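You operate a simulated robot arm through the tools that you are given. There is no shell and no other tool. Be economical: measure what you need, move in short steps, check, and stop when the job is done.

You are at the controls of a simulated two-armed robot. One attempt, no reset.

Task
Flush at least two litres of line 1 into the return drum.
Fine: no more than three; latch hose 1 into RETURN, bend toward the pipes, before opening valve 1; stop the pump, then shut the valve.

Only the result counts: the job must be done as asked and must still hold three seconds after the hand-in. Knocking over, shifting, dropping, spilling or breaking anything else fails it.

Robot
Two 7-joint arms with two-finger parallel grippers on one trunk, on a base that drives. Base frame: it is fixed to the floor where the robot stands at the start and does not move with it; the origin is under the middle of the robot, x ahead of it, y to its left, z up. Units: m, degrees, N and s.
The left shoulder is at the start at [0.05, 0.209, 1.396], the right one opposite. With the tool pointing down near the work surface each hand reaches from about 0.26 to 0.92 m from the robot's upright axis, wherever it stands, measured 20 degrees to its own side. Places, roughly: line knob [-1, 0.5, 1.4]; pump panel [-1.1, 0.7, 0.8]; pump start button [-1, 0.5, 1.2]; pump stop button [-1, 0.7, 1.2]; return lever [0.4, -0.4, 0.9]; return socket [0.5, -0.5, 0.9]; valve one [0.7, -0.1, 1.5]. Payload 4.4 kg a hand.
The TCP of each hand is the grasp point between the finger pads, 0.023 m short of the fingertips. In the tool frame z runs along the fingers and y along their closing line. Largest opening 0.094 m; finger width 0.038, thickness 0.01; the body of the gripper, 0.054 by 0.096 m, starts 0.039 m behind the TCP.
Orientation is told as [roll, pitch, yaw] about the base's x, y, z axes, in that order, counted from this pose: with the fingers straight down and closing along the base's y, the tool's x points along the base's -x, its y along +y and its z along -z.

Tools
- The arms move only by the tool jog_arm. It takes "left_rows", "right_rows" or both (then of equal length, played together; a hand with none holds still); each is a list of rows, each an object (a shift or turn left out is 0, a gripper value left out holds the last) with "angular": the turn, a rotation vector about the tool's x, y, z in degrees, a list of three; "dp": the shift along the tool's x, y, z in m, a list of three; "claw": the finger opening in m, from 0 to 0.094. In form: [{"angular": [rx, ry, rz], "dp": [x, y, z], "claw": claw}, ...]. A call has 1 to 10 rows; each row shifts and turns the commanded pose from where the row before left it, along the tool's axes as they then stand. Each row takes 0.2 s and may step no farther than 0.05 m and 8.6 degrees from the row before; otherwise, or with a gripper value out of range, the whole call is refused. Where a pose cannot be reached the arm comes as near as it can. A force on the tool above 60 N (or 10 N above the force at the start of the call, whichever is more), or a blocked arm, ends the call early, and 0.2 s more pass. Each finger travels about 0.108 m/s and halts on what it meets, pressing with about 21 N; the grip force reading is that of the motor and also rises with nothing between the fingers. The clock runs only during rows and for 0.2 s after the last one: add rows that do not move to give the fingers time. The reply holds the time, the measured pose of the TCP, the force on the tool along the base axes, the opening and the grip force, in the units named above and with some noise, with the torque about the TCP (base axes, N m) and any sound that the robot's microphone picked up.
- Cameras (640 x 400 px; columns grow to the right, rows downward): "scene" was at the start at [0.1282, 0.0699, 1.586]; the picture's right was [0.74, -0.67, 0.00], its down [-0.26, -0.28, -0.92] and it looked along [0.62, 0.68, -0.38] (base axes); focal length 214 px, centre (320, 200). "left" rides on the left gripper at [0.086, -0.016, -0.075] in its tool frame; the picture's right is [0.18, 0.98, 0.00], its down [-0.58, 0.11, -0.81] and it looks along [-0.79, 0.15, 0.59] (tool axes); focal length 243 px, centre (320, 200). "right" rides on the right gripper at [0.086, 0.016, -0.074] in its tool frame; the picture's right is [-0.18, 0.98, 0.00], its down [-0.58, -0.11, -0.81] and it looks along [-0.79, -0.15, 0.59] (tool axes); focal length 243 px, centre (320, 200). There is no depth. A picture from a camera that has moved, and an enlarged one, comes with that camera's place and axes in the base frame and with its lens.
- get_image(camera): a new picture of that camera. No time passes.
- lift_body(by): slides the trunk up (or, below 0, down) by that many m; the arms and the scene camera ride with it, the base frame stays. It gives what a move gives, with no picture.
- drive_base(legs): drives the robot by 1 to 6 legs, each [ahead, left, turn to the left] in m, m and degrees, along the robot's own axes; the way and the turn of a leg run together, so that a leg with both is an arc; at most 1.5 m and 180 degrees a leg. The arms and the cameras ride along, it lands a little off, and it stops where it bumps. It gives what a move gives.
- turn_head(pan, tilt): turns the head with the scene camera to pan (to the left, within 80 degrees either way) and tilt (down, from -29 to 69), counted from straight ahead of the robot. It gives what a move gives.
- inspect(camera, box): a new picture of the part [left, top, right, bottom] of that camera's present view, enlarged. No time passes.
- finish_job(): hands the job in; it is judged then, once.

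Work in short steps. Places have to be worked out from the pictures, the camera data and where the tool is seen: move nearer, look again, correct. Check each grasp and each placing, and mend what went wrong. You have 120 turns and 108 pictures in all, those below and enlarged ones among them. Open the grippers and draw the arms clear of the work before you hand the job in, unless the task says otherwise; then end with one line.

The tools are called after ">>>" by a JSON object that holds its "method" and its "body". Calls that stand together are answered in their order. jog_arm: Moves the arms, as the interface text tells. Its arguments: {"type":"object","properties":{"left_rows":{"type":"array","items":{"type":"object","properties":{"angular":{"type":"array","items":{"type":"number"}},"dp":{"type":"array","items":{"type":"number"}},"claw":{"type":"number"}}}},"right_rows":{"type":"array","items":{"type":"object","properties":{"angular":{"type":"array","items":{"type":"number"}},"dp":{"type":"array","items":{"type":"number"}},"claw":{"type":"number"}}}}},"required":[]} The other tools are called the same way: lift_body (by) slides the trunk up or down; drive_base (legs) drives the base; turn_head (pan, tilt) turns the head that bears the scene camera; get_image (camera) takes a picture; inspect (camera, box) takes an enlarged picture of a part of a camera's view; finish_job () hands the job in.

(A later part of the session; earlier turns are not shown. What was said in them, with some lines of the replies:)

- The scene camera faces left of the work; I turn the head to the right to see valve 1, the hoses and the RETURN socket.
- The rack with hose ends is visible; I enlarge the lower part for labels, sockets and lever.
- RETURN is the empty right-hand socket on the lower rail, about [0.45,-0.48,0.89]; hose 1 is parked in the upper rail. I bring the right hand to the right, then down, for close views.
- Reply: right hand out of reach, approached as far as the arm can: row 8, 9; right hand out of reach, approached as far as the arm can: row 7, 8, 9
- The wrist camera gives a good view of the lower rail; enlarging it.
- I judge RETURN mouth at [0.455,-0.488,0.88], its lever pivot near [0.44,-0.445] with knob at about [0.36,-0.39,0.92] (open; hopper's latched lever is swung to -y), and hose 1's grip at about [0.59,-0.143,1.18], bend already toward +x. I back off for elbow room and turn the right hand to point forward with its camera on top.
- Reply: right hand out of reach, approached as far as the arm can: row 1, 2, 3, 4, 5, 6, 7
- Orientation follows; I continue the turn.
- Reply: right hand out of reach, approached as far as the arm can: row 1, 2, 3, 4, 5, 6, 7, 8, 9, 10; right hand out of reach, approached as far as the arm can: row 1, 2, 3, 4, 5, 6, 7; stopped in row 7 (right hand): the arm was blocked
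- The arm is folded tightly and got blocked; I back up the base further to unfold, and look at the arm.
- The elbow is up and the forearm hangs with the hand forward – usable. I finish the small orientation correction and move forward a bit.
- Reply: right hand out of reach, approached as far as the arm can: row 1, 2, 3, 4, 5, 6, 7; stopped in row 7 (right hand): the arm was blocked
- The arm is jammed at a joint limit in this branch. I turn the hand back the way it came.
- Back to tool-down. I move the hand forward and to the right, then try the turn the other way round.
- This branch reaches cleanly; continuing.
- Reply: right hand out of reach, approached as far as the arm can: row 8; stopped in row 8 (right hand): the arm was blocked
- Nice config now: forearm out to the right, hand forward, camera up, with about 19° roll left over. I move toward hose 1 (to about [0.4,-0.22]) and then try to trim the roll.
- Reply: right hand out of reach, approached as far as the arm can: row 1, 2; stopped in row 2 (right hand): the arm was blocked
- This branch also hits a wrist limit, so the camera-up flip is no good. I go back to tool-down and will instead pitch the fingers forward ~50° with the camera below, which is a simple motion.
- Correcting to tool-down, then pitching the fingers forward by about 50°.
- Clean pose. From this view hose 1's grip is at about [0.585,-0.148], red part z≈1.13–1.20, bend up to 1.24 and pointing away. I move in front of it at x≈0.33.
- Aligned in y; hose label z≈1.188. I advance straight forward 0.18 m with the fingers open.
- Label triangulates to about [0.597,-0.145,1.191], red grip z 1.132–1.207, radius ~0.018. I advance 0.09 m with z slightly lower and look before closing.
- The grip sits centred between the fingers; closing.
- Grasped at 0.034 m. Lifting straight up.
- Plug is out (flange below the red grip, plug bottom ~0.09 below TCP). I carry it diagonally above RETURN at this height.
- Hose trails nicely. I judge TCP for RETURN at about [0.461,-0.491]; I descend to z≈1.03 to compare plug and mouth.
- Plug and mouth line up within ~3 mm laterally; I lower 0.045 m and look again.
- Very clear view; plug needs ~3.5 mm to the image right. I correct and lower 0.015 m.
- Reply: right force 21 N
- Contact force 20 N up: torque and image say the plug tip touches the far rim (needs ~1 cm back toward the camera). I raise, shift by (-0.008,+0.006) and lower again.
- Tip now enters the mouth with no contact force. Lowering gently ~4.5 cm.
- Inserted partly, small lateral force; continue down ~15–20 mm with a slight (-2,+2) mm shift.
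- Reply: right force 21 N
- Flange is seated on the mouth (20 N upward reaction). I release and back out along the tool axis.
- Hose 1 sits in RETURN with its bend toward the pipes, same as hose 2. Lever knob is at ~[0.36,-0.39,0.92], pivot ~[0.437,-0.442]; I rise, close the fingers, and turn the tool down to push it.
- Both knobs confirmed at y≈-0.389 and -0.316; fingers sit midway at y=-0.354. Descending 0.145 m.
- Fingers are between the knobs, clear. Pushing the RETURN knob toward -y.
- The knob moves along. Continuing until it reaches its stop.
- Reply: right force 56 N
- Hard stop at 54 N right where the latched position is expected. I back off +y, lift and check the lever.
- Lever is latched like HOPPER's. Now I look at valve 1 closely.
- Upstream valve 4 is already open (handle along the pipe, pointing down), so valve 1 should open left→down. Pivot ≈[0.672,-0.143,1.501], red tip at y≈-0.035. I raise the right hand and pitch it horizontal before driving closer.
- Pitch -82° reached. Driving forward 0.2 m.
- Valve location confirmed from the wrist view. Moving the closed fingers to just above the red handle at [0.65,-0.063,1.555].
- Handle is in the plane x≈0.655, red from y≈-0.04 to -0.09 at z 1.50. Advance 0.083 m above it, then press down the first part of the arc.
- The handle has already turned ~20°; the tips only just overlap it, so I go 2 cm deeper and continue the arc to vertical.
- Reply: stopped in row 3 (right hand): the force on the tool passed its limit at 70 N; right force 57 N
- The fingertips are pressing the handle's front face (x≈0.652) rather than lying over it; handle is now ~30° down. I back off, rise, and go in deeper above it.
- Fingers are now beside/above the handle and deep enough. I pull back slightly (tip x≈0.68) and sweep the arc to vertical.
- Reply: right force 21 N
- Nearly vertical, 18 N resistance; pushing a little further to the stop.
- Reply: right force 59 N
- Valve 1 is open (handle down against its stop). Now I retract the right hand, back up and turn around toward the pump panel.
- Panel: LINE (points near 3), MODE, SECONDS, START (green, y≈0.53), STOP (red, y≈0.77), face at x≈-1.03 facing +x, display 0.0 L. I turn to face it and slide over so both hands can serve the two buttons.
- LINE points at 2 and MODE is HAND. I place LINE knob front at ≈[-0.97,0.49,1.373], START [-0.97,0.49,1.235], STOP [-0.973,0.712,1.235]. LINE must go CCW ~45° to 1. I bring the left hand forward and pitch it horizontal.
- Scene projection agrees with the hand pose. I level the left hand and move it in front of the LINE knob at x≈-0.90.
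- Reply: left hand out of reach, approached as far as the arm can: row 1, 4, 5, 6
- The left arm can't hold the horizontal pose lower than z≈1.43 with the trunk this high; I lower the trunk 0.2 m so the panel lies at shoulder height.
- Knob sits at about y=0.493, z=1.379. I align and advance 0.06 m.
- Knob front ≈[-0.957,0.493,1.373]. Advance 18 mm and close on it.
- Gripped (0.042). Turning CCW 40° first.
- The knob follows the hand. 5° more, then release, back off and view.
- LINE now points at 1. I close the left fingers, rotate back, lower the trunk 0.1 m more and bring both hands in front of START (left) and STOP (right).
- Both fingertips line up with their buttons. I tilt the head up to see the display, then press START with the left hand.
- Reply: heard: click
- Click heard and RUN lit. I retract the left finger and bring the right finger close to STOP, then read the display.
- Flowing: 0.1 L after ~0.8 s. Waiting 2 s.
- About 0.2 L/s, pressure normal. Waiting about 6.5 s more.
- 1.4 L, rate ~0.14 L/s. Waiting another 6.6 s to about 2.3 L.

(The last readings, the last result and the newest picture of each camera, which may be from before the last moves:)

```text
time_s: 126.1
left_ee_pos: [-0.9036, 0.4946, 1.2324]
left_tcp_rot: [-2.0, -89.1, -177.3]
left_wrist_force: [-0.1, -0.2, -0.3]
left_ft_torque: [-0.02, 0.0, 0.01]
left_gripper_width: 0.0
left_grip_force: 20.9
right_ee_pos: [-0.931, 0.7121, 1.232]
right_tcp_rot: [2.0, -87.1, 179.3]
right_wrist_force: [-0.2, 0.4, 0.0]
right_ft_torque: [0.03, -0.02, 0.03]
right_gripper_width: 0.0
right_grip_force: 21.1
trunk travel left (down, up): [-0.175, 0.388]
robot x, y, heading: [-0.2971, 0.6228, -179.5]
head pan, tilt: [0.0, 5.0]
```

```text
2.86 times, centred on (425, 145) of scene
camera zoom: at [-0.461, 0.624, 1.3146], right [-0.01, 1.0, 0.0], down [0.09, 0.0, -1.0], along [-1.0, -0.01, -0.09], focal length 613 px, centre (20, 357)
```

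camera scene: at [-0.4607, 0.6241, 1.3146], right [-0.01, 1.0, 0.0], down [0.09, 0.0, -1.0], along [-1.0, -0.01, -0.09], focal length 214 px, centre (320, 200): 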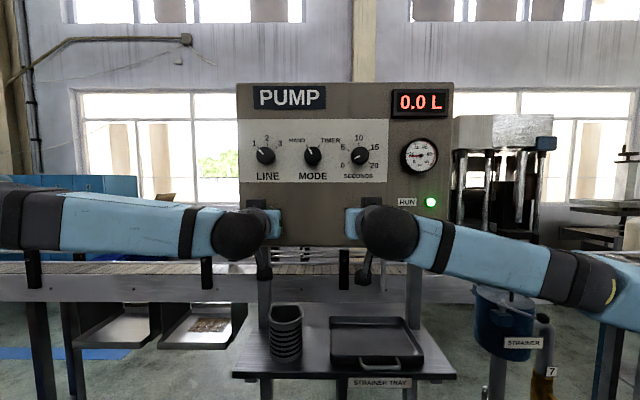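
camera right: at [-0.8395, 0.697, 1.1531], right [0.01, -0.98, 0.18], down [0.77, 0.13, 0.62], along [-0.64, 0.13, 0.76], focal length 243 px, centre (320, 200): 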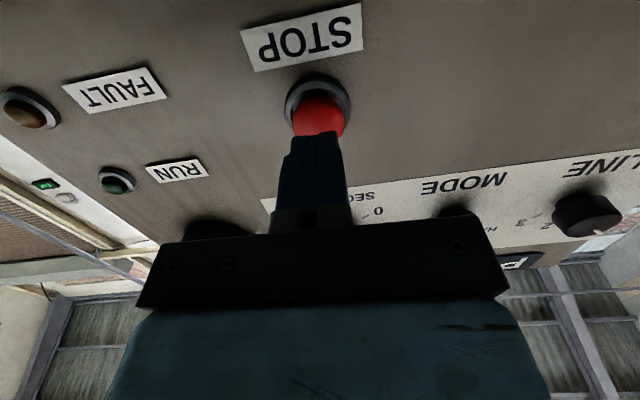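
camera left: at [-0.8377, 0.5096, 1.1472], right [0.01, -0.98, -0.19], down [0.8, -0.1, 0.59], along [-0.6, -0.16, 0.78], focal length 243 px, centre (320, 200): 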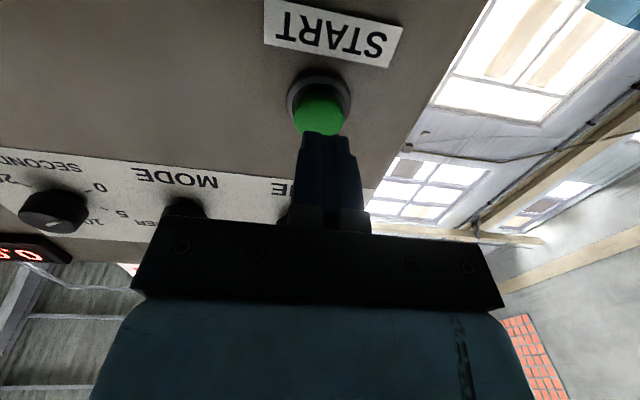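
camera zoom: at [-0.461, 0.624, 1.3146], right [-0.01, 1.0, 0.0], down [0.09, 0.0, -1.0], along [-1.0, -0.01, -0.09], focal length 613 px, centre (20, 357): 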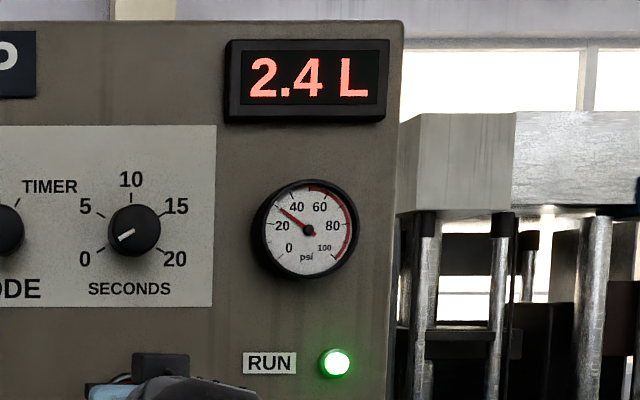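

2.4 L: pressing STOP now.

>>> {"method": "jog_arm", "body": {"right_rows": [{"dp": [0, 0, 0.014]}, {"dp": [0, 0, 0.006]}]}}

>>> {"method": "inspect", "body": {"camera": "scene", "box": [385, 75, 465, 215]}}

```text
time_s: 126.7
left_ee_pos: [-0.9029, 0.4952, 1.2344]
left_tcp_rot: [-0.6, -89.2, -178.6]
left_wrist_force: [-0.4, 0.0, 0.5]
left_ft_torque: [-0.01, 0.01, 0.02]
left_gripper_width: 0.0
left_grip_force: 20.8
right_ee_pos: [-0.9471, 0.7116, 1.2303]
right_tcp_rot: [2.5, -87.2, 178.9]
right_wrist_force: [16.9, 3.1, -2.5]
right_ft_torque: [-0.06, 0.22, -0.09]
right_gripper_width: 0.0
right_grip_force: 21.2
trunk travel left (down, up): [-0.175, 0.388]
robot x, y, heading: [-0.2951, 0.6212, -179.8]
head pan, tilt: [0.0, 5.0]
heard: click
```

```text
2.86 times, centred on (425, 145) of scene
camera zoom: at [-0.4583, 0.6246, 1.3149], right [-0.01, 1.0, 0.0], down [0.08, 0.0, -1.0], along [-1.0, -0.01, -0.08], focal length 613 px, centre (20, 357)
```

zoom: 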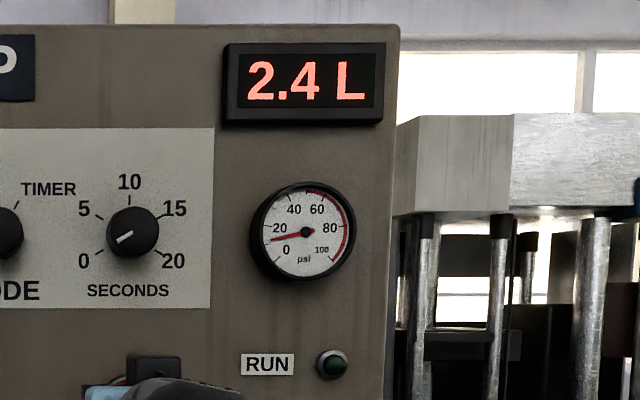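

Pump stopped at 2.4 L (RUN off, click). I retract both hands and raise the trunk back.

>>> {"method": "jog_arm", "body": {"right_rows": [{"dp": [0, 0, -0.04]}, {"dp": [0, -0.035, -0.03]}, {"dp": [0, -0.035, -0.03]}, {"dp": [0, -0.035, -0.03]}, {"dp": [0, -0.035, -0.03]}], "left_rows": [{"dp": [0, 0, -0.03]}, {"dp": [0, 0.03, -0.025]}, {"dp": [0, 0.03, -0.025]}, {"dp": [0, 0.03, -0.025]}, {"dp": [0, 0.03, -0.02]}]}}

>>> {"method": "lift_body", "body": {"by": 0.3}}

>>> {"method": "inspect", "body": {"camera": "scene", "box": [220, 120, 460, 300]}}

```text
time_s: 127.9
left_ee_pos: [-0.7758, 0.3768, 1.2361]
left_tcp_rot: [-2.6, -89.2, -176.9]
left_wrist_force: [0.4, 0.2, 0.8]
left_ft_torque: [0.02, -0.02, -0.01]
left_gripper_width: 0.0001
left_grip_force: 21.0
right_ee_pos: [-0.7917, 0.8561, 1.2364]
right_tcp_rot: [2.0, -87.2, 179.3]
right_wrist_force: [0.9, 0.3, 1.4]
right_ft_torque: [0.0, 0.0, -0.02]
right_gripper_width: 0.0
right_grip_force: 21.1
trunk travel left (down, up): [-0.175, 0.388]
robot x, y, heading: [-0.2961, 0.6284, -179.5]
head pan, tilt: [0.0, 5.0]
```

```text
time_s: 130.9
left_ee_pos: [-0.7784, 0.376, 1.5343]
left_tcp_rot: [-1.9, -89.0, -177.5]
left_wrist_force: [0.6, 0.3, 0.3]
left_ft_torque: [0.01, 0.01, 0.0]
left_gripper_width: 0.0
left_grip_force: 21.1
right_ee_pos: [-0.794, 0.856, 1.5343]
right_tcp_rot: [2.1, -87.1, 179.3]
right_wrist_force: [0.6, -0.3, -0.4]
right_ft_torque: [0.02, 0.01, -0.02]
right_gripper_width: 0.0001
right_grip_force: 21.1
trunk travel left (down, up): [-0.475, 0.088]
robot x, y, heading: [-0.3007, 0.621, -179.7]
head pan, tilt: [0.0, 5.0]
```

```text
2.22 times, centred on (340, 210) of scene
camera zoom: at [-0.4611, 0.6241, 1.6146], right [-0.01, 1.0, 0.0], down [0.09, 0.0, -1.0], along [-1.0, -0.01, -0.09], focal length 477 px, centre (276, 178)
```

zoom: 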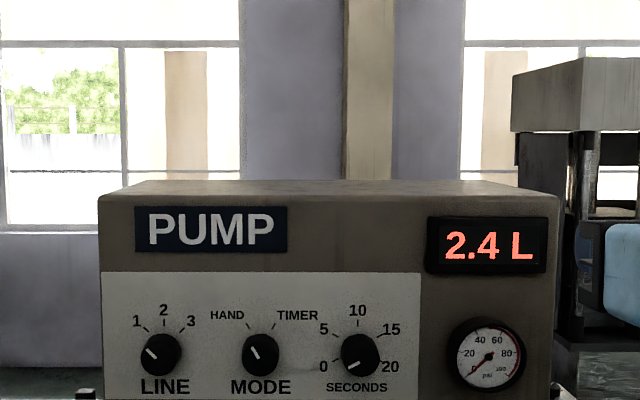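

The meter holds at 2.4 L. I return the left hand to tool-down high beside the robot, then drive back to the valve.

>>> {"method": "jog_arm", "body": {"left_rows": [{"angular": [0, 8.5, 0]}, {"angular": [0, 8.5, 0]}, {"angular": [0, 8.5, 0]}, {"angular": [0, 8.5, 0]}, {"angular": [0, 8.5, 0]}, {"angular": [0, 8.5, 0]}, {"angular": [0, 8.5, 0]}, {"angular": [0, 8.5, 0]}, {"angular": [0, 8.5, 0]}, {"angular": [0, 8.5, 0]}]}}

>>> {"method": "jog_arm", "body": {"left_rows": [{"dp": [0.03, 0.025, -0.025]}, {"dp": [0.03, 0.025, -0.025]}, {"dp": [0.03, 0.025, -0.025]}, {"dp": [0.03, 0.025, -0.025]}, {"dp": [0.03, 0.025, -0.025]}, {"dp": [0.02, 0.02, -0.025]}]}}

>>> {"method": "drive_base", "body": {"legs": [[0, 0.622, 0], [0, 0, -90], [0, 0, -90]]}}

```text
time_s: 133.1
left_ee_pos: [-0.7792, 0.3776, 1.5343]
left_tcp_rot: [0.1, -3.9, -179.3]
left_wrist_force: [-0.5, 1.4, -0.5]
left_ft_torque: [0.0, -0.01, 0.02]
left_gripper_width: 0.0
left_grip_force: 20.4
right_ee_pos: [-0.7947, 0.8565, 1.5346]
right_tcp_rot: [2.4, -87.0, 179.0]
right_wrist_force: [-0.3, -0.7, -0.1]
right_ft_torque: [0.05, 0.02, -0.03]
right_gripper_width: 0.0
right_grip_force: 20.7
trunk travel left (down, up): [-0.475, 0.088]
robot x, y, heading: [-0.2976, 0.624, -179.6]
head pan, tilt: [0.0, 5.0]
```

```text
time_s: 134.5
left_ee_pos: [-0.5953, 0.2341, 1.672]
left_tcp_rot: [0.0, -4.0, -179.5]
left_wrist_force: [-0.6, 0.2, 0.4]
left_ft_torque: [0.0, 0.02, -0.01]
left_gripper_width: 0.0
left_grip_force: 20.9
right_ee_pos: [-0.7934, 0.8565, 1.5367]
right_tcp_rot: [2.0, -87.1, 179.5]
right_wrist_force: [-0.2, -0.5, -0.4]
right_ft_torque: [-0.02, 0.0, 0.03]
right_gripper_width: 0.0002
right_grip_force: 21.3
trunk travel left (down, up): [-0.475, 0.088]
robot x, y, heading: [-0.2988, 0.6242, -179.6]
head pan, tilt: [0.0, 5.0]
```

```text
time_s: 148.2
left_ee_pos: [-0.0071, 0.3648, 1.6723]
left_tcp_rot: [0.0, -4.1, 0.6]
left_wrist_force: [-0.6, -0.3, 0.6]
left_ft_torque: [0.0, 0.0, -0.01]
left_gripper_width: 0.0
left_grip_force: 20.7
right_ee_pos: [0.1901, -0.2567, 1.5352]
right_tcp_rot: [2.0, -87.1, -0.6]
right_wrist_force: [0.5, 0.8, 0.2]
right_ft_torque: [0.01, 0.01, 0.02]
right_gripper_width: 0.0001
right_grip_force: 21.0
trunk travel left (down, up): [-0.475, 0.088]
robot x, y, heading: [-0.3031, -0.0226, 0.4]
head pan, tilt: [0.0, 5.0]
```

Back facing the rack. Driving forward 0.15 m and looking at the valve.

>>> {"method": "drive_base", "body": {"legs": [[0.15, 0.02, 0]]}}

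>>> {"method": "turn_head", "body": {"pan": -10, "tilt": 15}}

>>> {"method": "get_image", "body": {"camera": "scene"}}

>>> {"method": "get_image", "body": {"camera": "right"}}

```text
time_s: 149.6
left_ee_pos: [0.1359, 0.3859, 1.6734]
left_tcp_rot: [0.0, -4.3, 0.7]
left_wrist_force: [-1.2, 0.6, -0.2]
left_ft_torque: [0.04, 0.0, 0.02]
left_gripper_width: 0.0
left_grip_force: 21.1
right_ee_pos: [0.3341, -0.236, 1.5371]
right_tcp_rot: [2.6, -87.3, -1.2]
right_wrist_force: [0.0, 0.0, 0.5]
right_ft_torque: [-0.01, 0.02, 0.01]
right_gripper_width: 0.0
right_grip_force: 21.2
trunk travel left (down, up): [-0.475, 0.088]
robot x, y, heading: [-0.1551, -0.0016, 0.2]
head pan, tilt: [0.0, 5.0]
```

```text
time_s: 150.3
left_ee_pos: [0.1405, 0.3868, 1.6733]
left_tcp_rot: [0.0, -4.1, 0.6]
left_wrist_force: [-1.3, -0.4, -0.6]
left_ft_torque: [0.02, 0.04, 0.0]
left_gripper_width: 0.0001
left_grip_force: 20.7
right_ee_pos: [0.3375, -0.2359, 1.5346]
right_tcp_rot: [2.2, -87.1, -0.7]
right_wrist_force: [0.2, -0.2, 0.2]
right_ft_torque: [-0.01, 0.02, 0.03]
right_gripper_width: 0.0
right_grip_force: 21.5
trunk travel left (down, up): [-0.475, 0.088]
robot x, y, heading: [-0.1584, -0.0029, 0.6]
head pan, tilt: [-10.0, 15.0]
```

```text
22 pictures are left
camera scene: at [0.0023, -0.0162, 1.5984], right [-0.16, -0.99, 0.0], down [-0.26, 0.04, -0.97], along [0.95, -0.16, -0.26], focal length 214 px, centre (320, 200)
```

scene: 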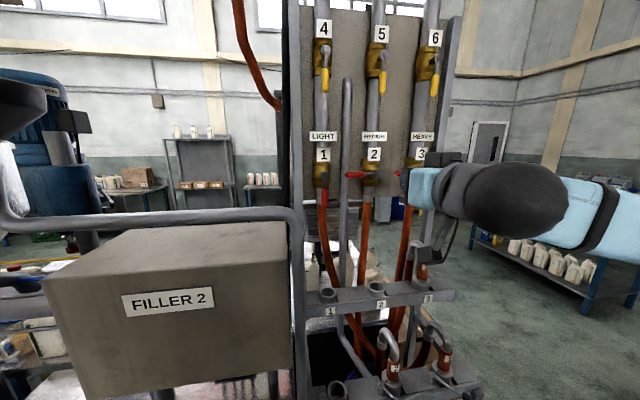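

```text
21 pictures are left
camera right: at [0.2599, -0.2204, 1.453], right [-0.02, 0.98, 0.19], down [-0.77, -0.13, 0.62], along [0.63, -0.13, 0.76], focal length 243 px, centre (320, 200)
```

right: 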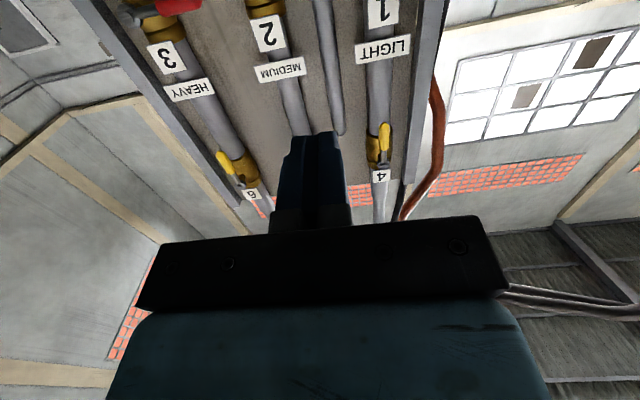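

Valve 1 still open as left. I bring the closed fingers to the right (-y) side of the hanging handle.

>>> {"method": "jog_arm", "body": {"right_rows": [{"dp": [0.017, 0.008, 0.038]}, {"dp": [0.017, 0.008, 0.038]}, {"dp": [0.017, 0.008, 0.038]}, {"dp": [0.017, 0.008, 0.038]}, {"dp": [0.017, 0.008, 0.038]}, {"dp": [0.017, 0.008, 0.038]}]}}

>>> {"method": "get_image", "body": {"camera": "right"}}

```text
time_s: 151.7
left_ee_pos: [0.1392, 0.3885, 1.672]
left_tcp_rot: [-0.1, -4.1, 0.8]
left_wrist_force: [0.3, -0.1, 0.3]
left_ft_torque: [0.01, -0.03, 0.02]
left_gripper_width: 0.0001
left_grip_force: 20.9
right_ee_pos: [0.5605, -0.1757, 1.4278]
right_tcp_rot: [0.7, -86.8, 0.4]
right_wrist_force: [1.0, 0.9, -0.5]
right_ft_torque: [0.03, 0.0, -0.01]
right_gripper_width: 0.0001
right_grip_force: 20.7
trunk travel left (down, up): [-0.475, 0.088]
robot x, y, heading: [-0.1512, -0.0006, 0.6]
head pan, tilt: [-10.0, 15.0]
```

```text
20 pictures are left
camera right: at [0.481, -0.161, 1.3461], right [-0.01, 0.98, 0.18], down [-0.77, -0.12, 0.63], along [0.64, -0.14, 0.76], focal length 243 px, centre (320, 200)
```

right: 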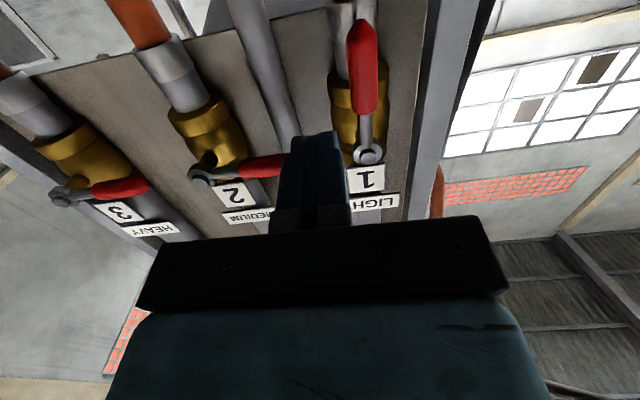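

Handle hangs vertical from [0.665,-0.143,1.506] to z≈1.395. I shift a bit right and advance alongside it.

>>> {"method": "jog_arm", "body": {"right_rows": [{"dp": [0, -0.015, 0.02]}, {"dp": [0, 0, 0.037]}, {"dp": [0, 0, 0.037]}]}}

>>> {"method": "get_image", "body": {"camera": "right"}}

```text
time_s: 152.5
left_ee_pos: [0.1401, 0.3853, 1.6724]
left_tcp_rot: [0.2, -4.1, 0.7]
left_wrist_force: [-1.0, 0.4, 0.0]
left_ft_torque: [-0.01, -0.02, 0.02]
left_gripper_width: 0.0001
left_grip_force: 21.2
right_ee_pos: [0.5677, -0.181, 1.4292]
right_tcp_rot: [3.1, -86.7, -1.9]
right_wrist_force: [0.7, 0.6, 1.2]
right_ft_torque: [-0.02, -0.03, 0.01]
right_gripper_width: 0.0001
right_grip_force: 20.7
right hand out of reach, approached as far as the arm can: row 1, 2, 3
trunk travel left (down, up): [-0.475, 0.088]
robot x, y, heading: [-0.1562, -0.0045, 0.4]
head pan, tilt: [-10.0, 15.0]
```

```text
19 pictures are left
camera right: at [0.4878, -0.1659, 1.3476], right [-0.01, 0.98, 0.19], down [-0.77, -0.13, 0.63], along [0.64, -0.14, 0.76], focal length 243 px, centre (320, 200)
```

right: 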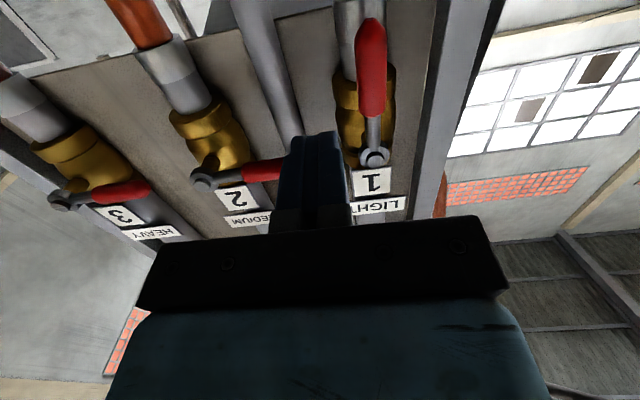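

The limit is the steep pitch; I ease the pitch to about -80° and advance again.

>>> {"method": "jog_arm", "body": {"right_rows": [{"dp": [0, 0, -0.045]}, {"dp": [0, 0, -0.04], "angular": [0, 4, 0]}, {"angular": [0, 4, 0]}]}}

>>> {"method": "jog_arm", "body": {"right_rows": [{"dp": [0, 0, 0.03]}, {"dp": [-0.005, 0, 0.03]}, {"dp": [-0.005, 0, 0.02]}]}}

>>> {"method": "get_image", "body": {"camera": "right"}}

```text
time_s: 153.3
left_ee_pos: [0.1409, 0.3861, 1.6727]
left_tcp_rot: [0.0, -4.0, 0.6]
left_wrist_force: [1.3, 0.5, 0.3]
left_ft_torque: [0.02, 0.05, -0.01]
left_gripper_width: 0.0
left_grip_force: 21.0
right_ee_pos: [0.4807, -0.1816, 1.4307]
right_tcp_rot: [0.5, -79.0, 1.0]
right_wrist_force: [0.2, -0.3, 0.5]
right_ft_torque: [0.0, 0.01, -0.01]
right_gripper_width: 0.0
right_grip_force: 21.0
trunk travel left (down, up): [-0.475, 0.088]
robot x, y, heading: [-0.1558, -0.001, 0.5]
head pan, tilt: [-10.0, 15.0]
```

```text
time_s: 154.1
left_ee_pos: [0.1387, 0.3879, 1.6727]
left_tcp_rot: [-0.1, -4.1, 0.7]
left_wrist_force: [0.1, 0.0, 0.5]
left_ft_torque: [-0.01, -0.03, 0.01]
left_gripper_width: 0.0
left_grip_force: 20.7
right_ee_pos: [0.562, -0.1805, 1.4244]
right_tcp_rot: [0.2, -79.1, 1.3]
right_wrist_force: [1.1, 0.2, -0.6]
right_ft_torque: [0.0, 0.03, 0.01]
right_gripper_width: 0.0
right_grip_force: 20.9
trunk travel left (down, up): [-0.475, 0.088]
robot x, y, heading: [-0.1554, -0.0045, 0.6]
head pan, tilt: [-10.0, 15.0]
```

```text
18 pictures are left
camera right: at [0.4735, -0.167, 1.3541], right [0.01, 0.98, 0.18], down [-0.68, -0.13, 0.72], along [0.73, -0.13, 0.67], focal length 243 px, centre (320, 200)
```

right: 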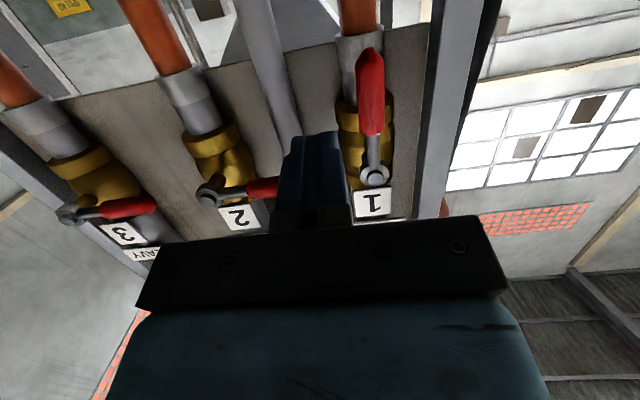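

Reaching fine now. Advancing 0.095 m beside the handle.

>>> {"method": "jog_arm", "body": {"right_rows": [{"dp": [-0.0053, -0.003, 0.0313]}, {"dp": [-0.0053, -0.003, 0.0313]}, {"dp": [-0.0053, -0.001, 0.0313]}]}}

>>> {"method": "get_image", "body": {"camera": "right"}}

```text
time_s: 154.9
left_ee_pos: [0.1403, 0.3864, 1.6724]
left_tcp_rot: [0.0, -4.1, 0.7]
left_wrist_force: [0.7, -0.5, 0.4]
left_ft_torque: [-0.02, 0.0, -0.01]
left_gripper_width: 0.0002
left_grip_force: 21.2
right_ee_pos: [0.6579, -0.1863, 1.4223]
right_tcp_rot: [0.7, -79.1, 0.9]
right_wrist_force: [0.5, -0.8, -0.1]
right_ft_torque: [0.01, 0.0, 0.0]
right_gripper_width: 0.0
right_grip_force: 21.0
trunk travel left (down, up): [-0.475, 0.088]
robot x, y, heading: [-0.1617, -0.0075, 0.8]
head pan, tilt: [-10.0, 15.0]
```

```text
17 pictures are left
camera right: at [0.5695, -0.173, 1.3517], right [0.01, 0.98, 0.18], down [-0.68, -0.13, 0.72], along [0.73, -0.13, 0.67], focal length 243 px, centre (320, 200)
```

right: 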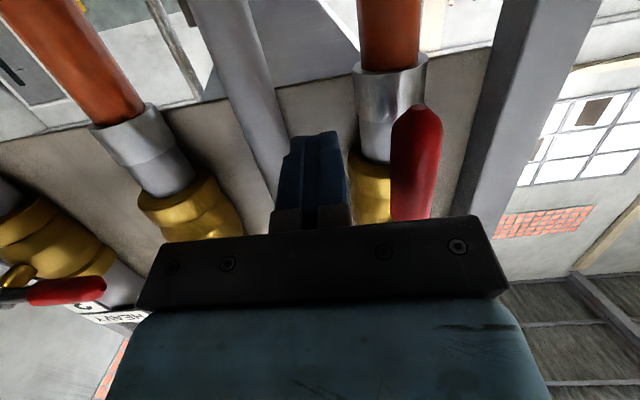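

Fingertip sits on the -y side of the handle at the right depth. Sweeping it back up to horizontal.

>>> {"method": "jog_arm", "body": {"right_rows": [{"dp": [0.001, 0.0215, 0]}, {"dp": [0.003, 0.02, 0.0006]}, {"dp": [-0.001, 0.019, 0]}, {"dp": [-0.0054, 0.019, -0.001]}, {"dp": [-0.0113, 0.018, -0.0022]}, {"dp": [-0.0157, 0.0155, -0.003]}, {"dp": [-0.0196, 0.01, -0.0038]}]}}

>>> {"method": "get_image", "body": {"camera": "right"}}

>>> {"method": "inspect", "body": {"camera": "scene", "box": [260, 100, 400, 240]}}

```text
time_s: 156.5
left_ee_pos: [0.1404, 0.3851, 1.6726]
left_tcp_rot: [-0.1, -4.1, 0.6]
left_wrist_force: [0.1, 0.0, -0.6]
left_ft_torque: [-0.02, 0.0, 0.01]
left_gripper_width: 0.0
left_grip_force: 20.6
right_ee_pos: [0.657, -0.0672, 1.4704]
right_tcp_rot: [0.5, -78.8, 1.0]
right_wrist_force: [-11.2, -2.5, -17.6]
right_ft_torque: [0.09, -0.14, -0.17]
right_gripper_width: 0.0
right_grip_force: 20.5
trunk travel left (down, up): [-0.475, 0.088]
robot x, y, heading: [-0.1596, -0.0038, 0.3]
head pan, tilt: [-10.0, 15.0]
```

```text
16 pictures are left
camera right: at [0.5673, -0.0525, 1.4], right [0.01, 0.98, 0.18], down [-0.67, -0.13, 0.73], along [0.74, -0.13, 0.66], focal length 243 px, centre (320, 200)
```

right: 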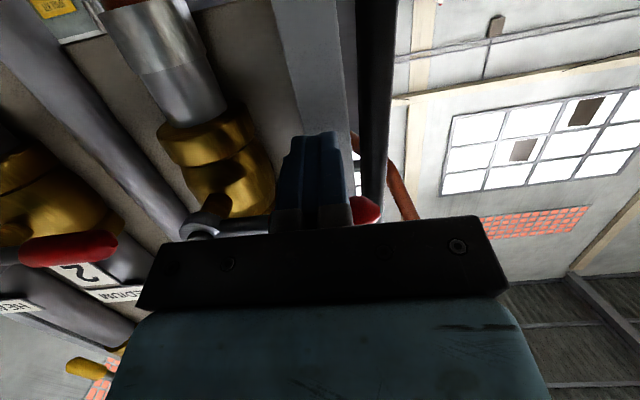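

```text
2.86 times, centred on (330, 170) of scene
camera zoom: at [0.002, -0.018, 1.5979], right [-0.17, -0.99, 0.0], down [-0.26, 0.04, -0.97], along [0.95, -0.16, -0.26], focal length 613 px, centre (291, 286)
```

zoom: 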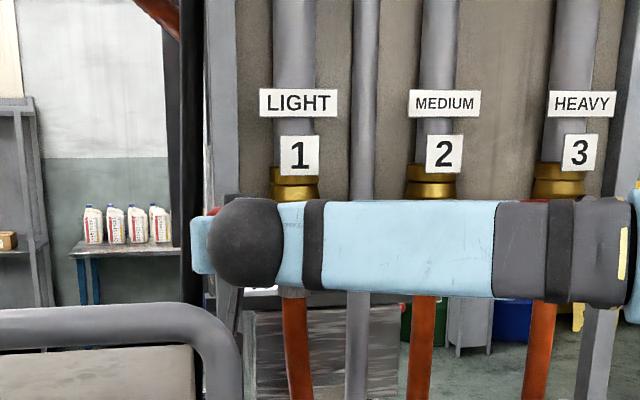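

Handle appears nearly horizontal (18 N down on the tool). I push up a bit more to the stop, then withdraw and check.

>>> {"method": "jog_arm", "body": {"right_rows": [{"dp": [-0.008, 0.002, -0.0015]}, {"dp": [-0.008, 0, -0.0015]}]}}

>>> {"method": "jog_arm", "body": {"right_rows": [{"dp": [0.025, 0, 0.0]}, {"dp": [0.01, 0, -0.04]}, {"dp": [0, 0, -0.045]}, {"dp": [0, 0, -0.045]}, {"dp": [0, -0.03, -0.035]}, {"dp": [0, -0.045, -0.01]}, {"dp": [0, -0.045, 0]}, {"dp": [0, -0.045, 0]}]}}

>>> {"method": "inspect", "body": {"camera": "scene", "box": [260, 80, 420, 240]}}

```text
time_s: 157.0
left_ee_pos: [0.1408, 0.385, 1.6728]
left_tcp_rot: [0.0, -4.2, 0.6]
left_wrist_force: [0.0, 0.4, -0.1]
left_ft_torque: [-0.02, 0.03, -0.01]
left_gripper_width: 0.0003
left_grip_force: 21.4
right_ee_pos: [0.6561, -0.0661, 1.4704]
right_tcp_rot: [-0.4, -77.9, 1.5]
right_wrist_force: [-0.2, -6.2, -10.6]
right_ft_torque: [0.26, 0.04, -0.01]
right_gripper_width: 0.0001
right_grip_force: 20.9
trunk travel left (down, up): [-0.475, 0.088]
robot x, y, heading: [-0.1575, -0.0042, 0.4]
head pan, tilt: [-10.0, 15.0]
stopped in row 2 (right hand): the force on the tool passed its limit at 67 N (the readings are from after the stop); the commanded pose is now the measured one
```

```text
time_s: 158.8
left_ee_pos: [0.1378, 0.3829, 1.6753]
left_tcp_rot: [0.2, -4.2, 0.6]
left_wrist_force: [-1.0, -0.5, 0.4]
left_ft_torque: [0.01, -0.03, 0.0]
left_gripper_width: 0.0001
left_grip_force: 20.5
right_ee_pos: [0.4777, -0.241, 1.4743]
right_tcp_rot: [0.2, -78.2, 1.3]
right_wrist_force: [0.4, -0.6, 0.5]
right_ft_torque: [0.03, -0.04, -0.01]
right_gripper_width: 0.0
right_grip_force: 20.9
trunk travel left (down, up): [-0.475, 0.088]
robot x, y, heading: [-0.1575, -0.0024, 0.3]
head pan, tilt: [-10.0, 15.0]
```

```text
2.50 times, centred on (340, 160) of scene
camera zoom: at [-0.0004, -0.0201, 1.5986], right [-0.17, -0.99, 0.0], down [-0.25, 0.05, -0.97], along [0.95, -0.16, -0.26], focal length 536 px, centre (270, 300)
```

zoom: 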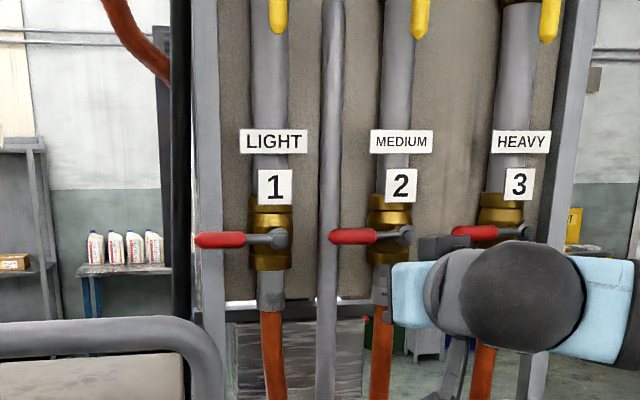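

Valve 1 is shut against its stop. I withdraw, open both grippers, back off, and check that the hose and latch are unchanged.

>>> {"method": "jog_arm", "body": {"right_rows": [{"dp": [0, 0, -0.045], "claw": 0.094}, {"dp": [0, 0, -0.045]}, {"dp": [0, 0, -0.02]}, {"dp": [0, 0, 0]}], "left_rows": [{"claw": 0.094}, {"dp": [0, 0, 0]}, {"dp": [0, 0, 0]}, {"dp": [0, 0, 0]}]}}

>>> {"method": "drive_base", "body": {"legs": [[-0.15, 0, 0]]}}

>>> {"method": "turn_head", "body": {"pan": -30, "tilt": 30}}

>>> {"method": "get_image", "body": {"camera": "scene"}}

>>> {"method": "inspect", "body": {"camera": "scene", "box": [260, 150, 420, 290]}}

```text
time_s: 159.8
left_ee_pos: [0.1384, 0.3866, 1.6736]
left_tcp_rot: [0.0, -4.1, 0.6]
left_wrist_force: [-0.7, -1.3, -0.3]
left_ft_torque: [-0.01, 0.0, -0.02]
left_gripper_width: 0.0941
left_grip_force: 0.1
right_ee_pos: [0.3729, -0.2391, 1.4961]
right_tcp_rot: [-0.3, -78.2, 1.9]
right_wrist_force: [0.4, 0.5, 0.4]
right_ft_torque: [-0.02, 0.0, -0.03]
right_gripper_width: 0.0937
right_grip_force: 0.0
trunk travel left (down, up): [-0.475, 0.088]
robot x, y, heading: [-0.1607, -0.0039, 0.8]
head pan, tilt: [-10.0, 15.0]
```

```text
time_s: 161.2
left_ee_pos: [-0.0101, 0.3838, 1.6722]
left_tcp_rot: [0.1, -3.9, 0.5]
left_wrist_force: [0.1, -0.2, 1.3]
left_ft_torque: [-0.02, 0.04, -0.02]
left_gripper_width: 0.0937
left_grip_force: 0.0
right_ee_pos: [0.2228, -0.2413, 1.4948]
right_tcp_rot: [-0.3, -78.1, 1.7]
right_wrist_force: [0.1, 1.5, -0.8]
right_ft_torque: [0.01, -0.01, 0.02]
right_gripper_width: 0.0939
right_grip_force: 0.1
trunk travel left (down, up): [-0.475, 0.088]
robot x, y, heading: [-0.3106, -0.0011, 0.6]
head pan, tilt: [-10.0, 15.0]
```

```text
time_s: 162.0
left_ee_pos: [-0.0135, 0.3843, 1.672]
left_tcp_rot: [0.0, -4.1, 0.5]
left_wrist_force: [0.1, 0.9, -0.2]
left_ft_torque: [0.0, -0.01, 0.02]
left_gripper_width: 0.0939
left_grip_force: 0.1
right_ee_pos: [0.2193, -0.2421, 1.4977]
right_tcp_rot: [-0.4, -78.2, 1.7]
right_wrist_force: [-0.3, -0.2, 0.3]
right_ft_torque: [-0.01, -0.01, 0.01]
right_gripper_width: 0.0938
right_grip_force: 0.1
trunk travel left (down, up): [-0.475, 0.088]
robot x, y, heading: [-0.3106, -0.0093, 0.2]
head pan, tilt: [-30.0, 30.0]
```

```text
13 pictures are left
camera scene: at [-0.1666, -0.0469, 1.5744], right [-0.49, -0.87, 0.0], down [-0.43, 0.25, -0.87], along [0.75, -0.43, -0.5], focal length 214 px, centre (320, 200)
```

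scene: 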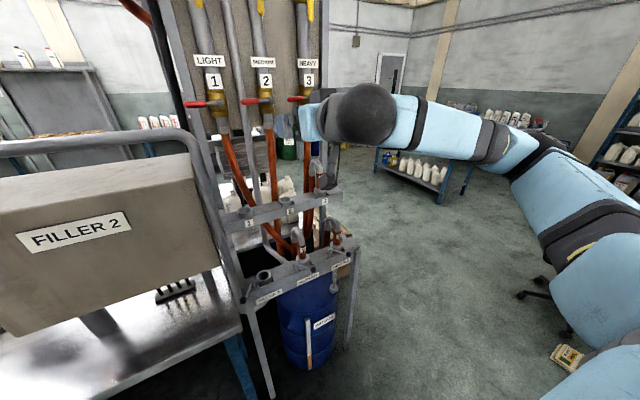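

```text
2.86 times, centred on (340, 220) of scene
camera zoom: at [-0.1666, -0.0469, 1.5744], right [-0.49, -0.87, 0.0], down [-0.43, 0.25, -0.87], along [0.75, -0.43, -0.5], focal length 613 px, centre (263, 143)
```

zoom: 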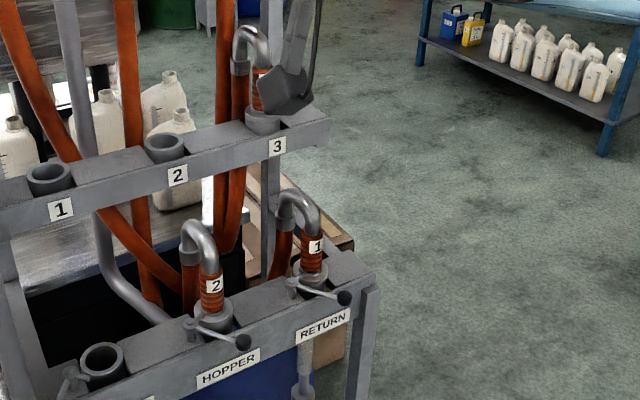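

Hose 1 is still latched in RETURN with its bend toward the pipes, valve 1 is shut, the pump is stopped at 2.4 L, and both arms are clear with the grippers open. Handing in.

>>> {"method": "finish_job", "body": {}}

```text
The job is handed in.
```

I flushed 2.4 L of line 1 through hose 1, latched in RETURN with its bend toward the pipes. I then stopped the pump, shut valve 1, and moved both arms clear with the grippers open.
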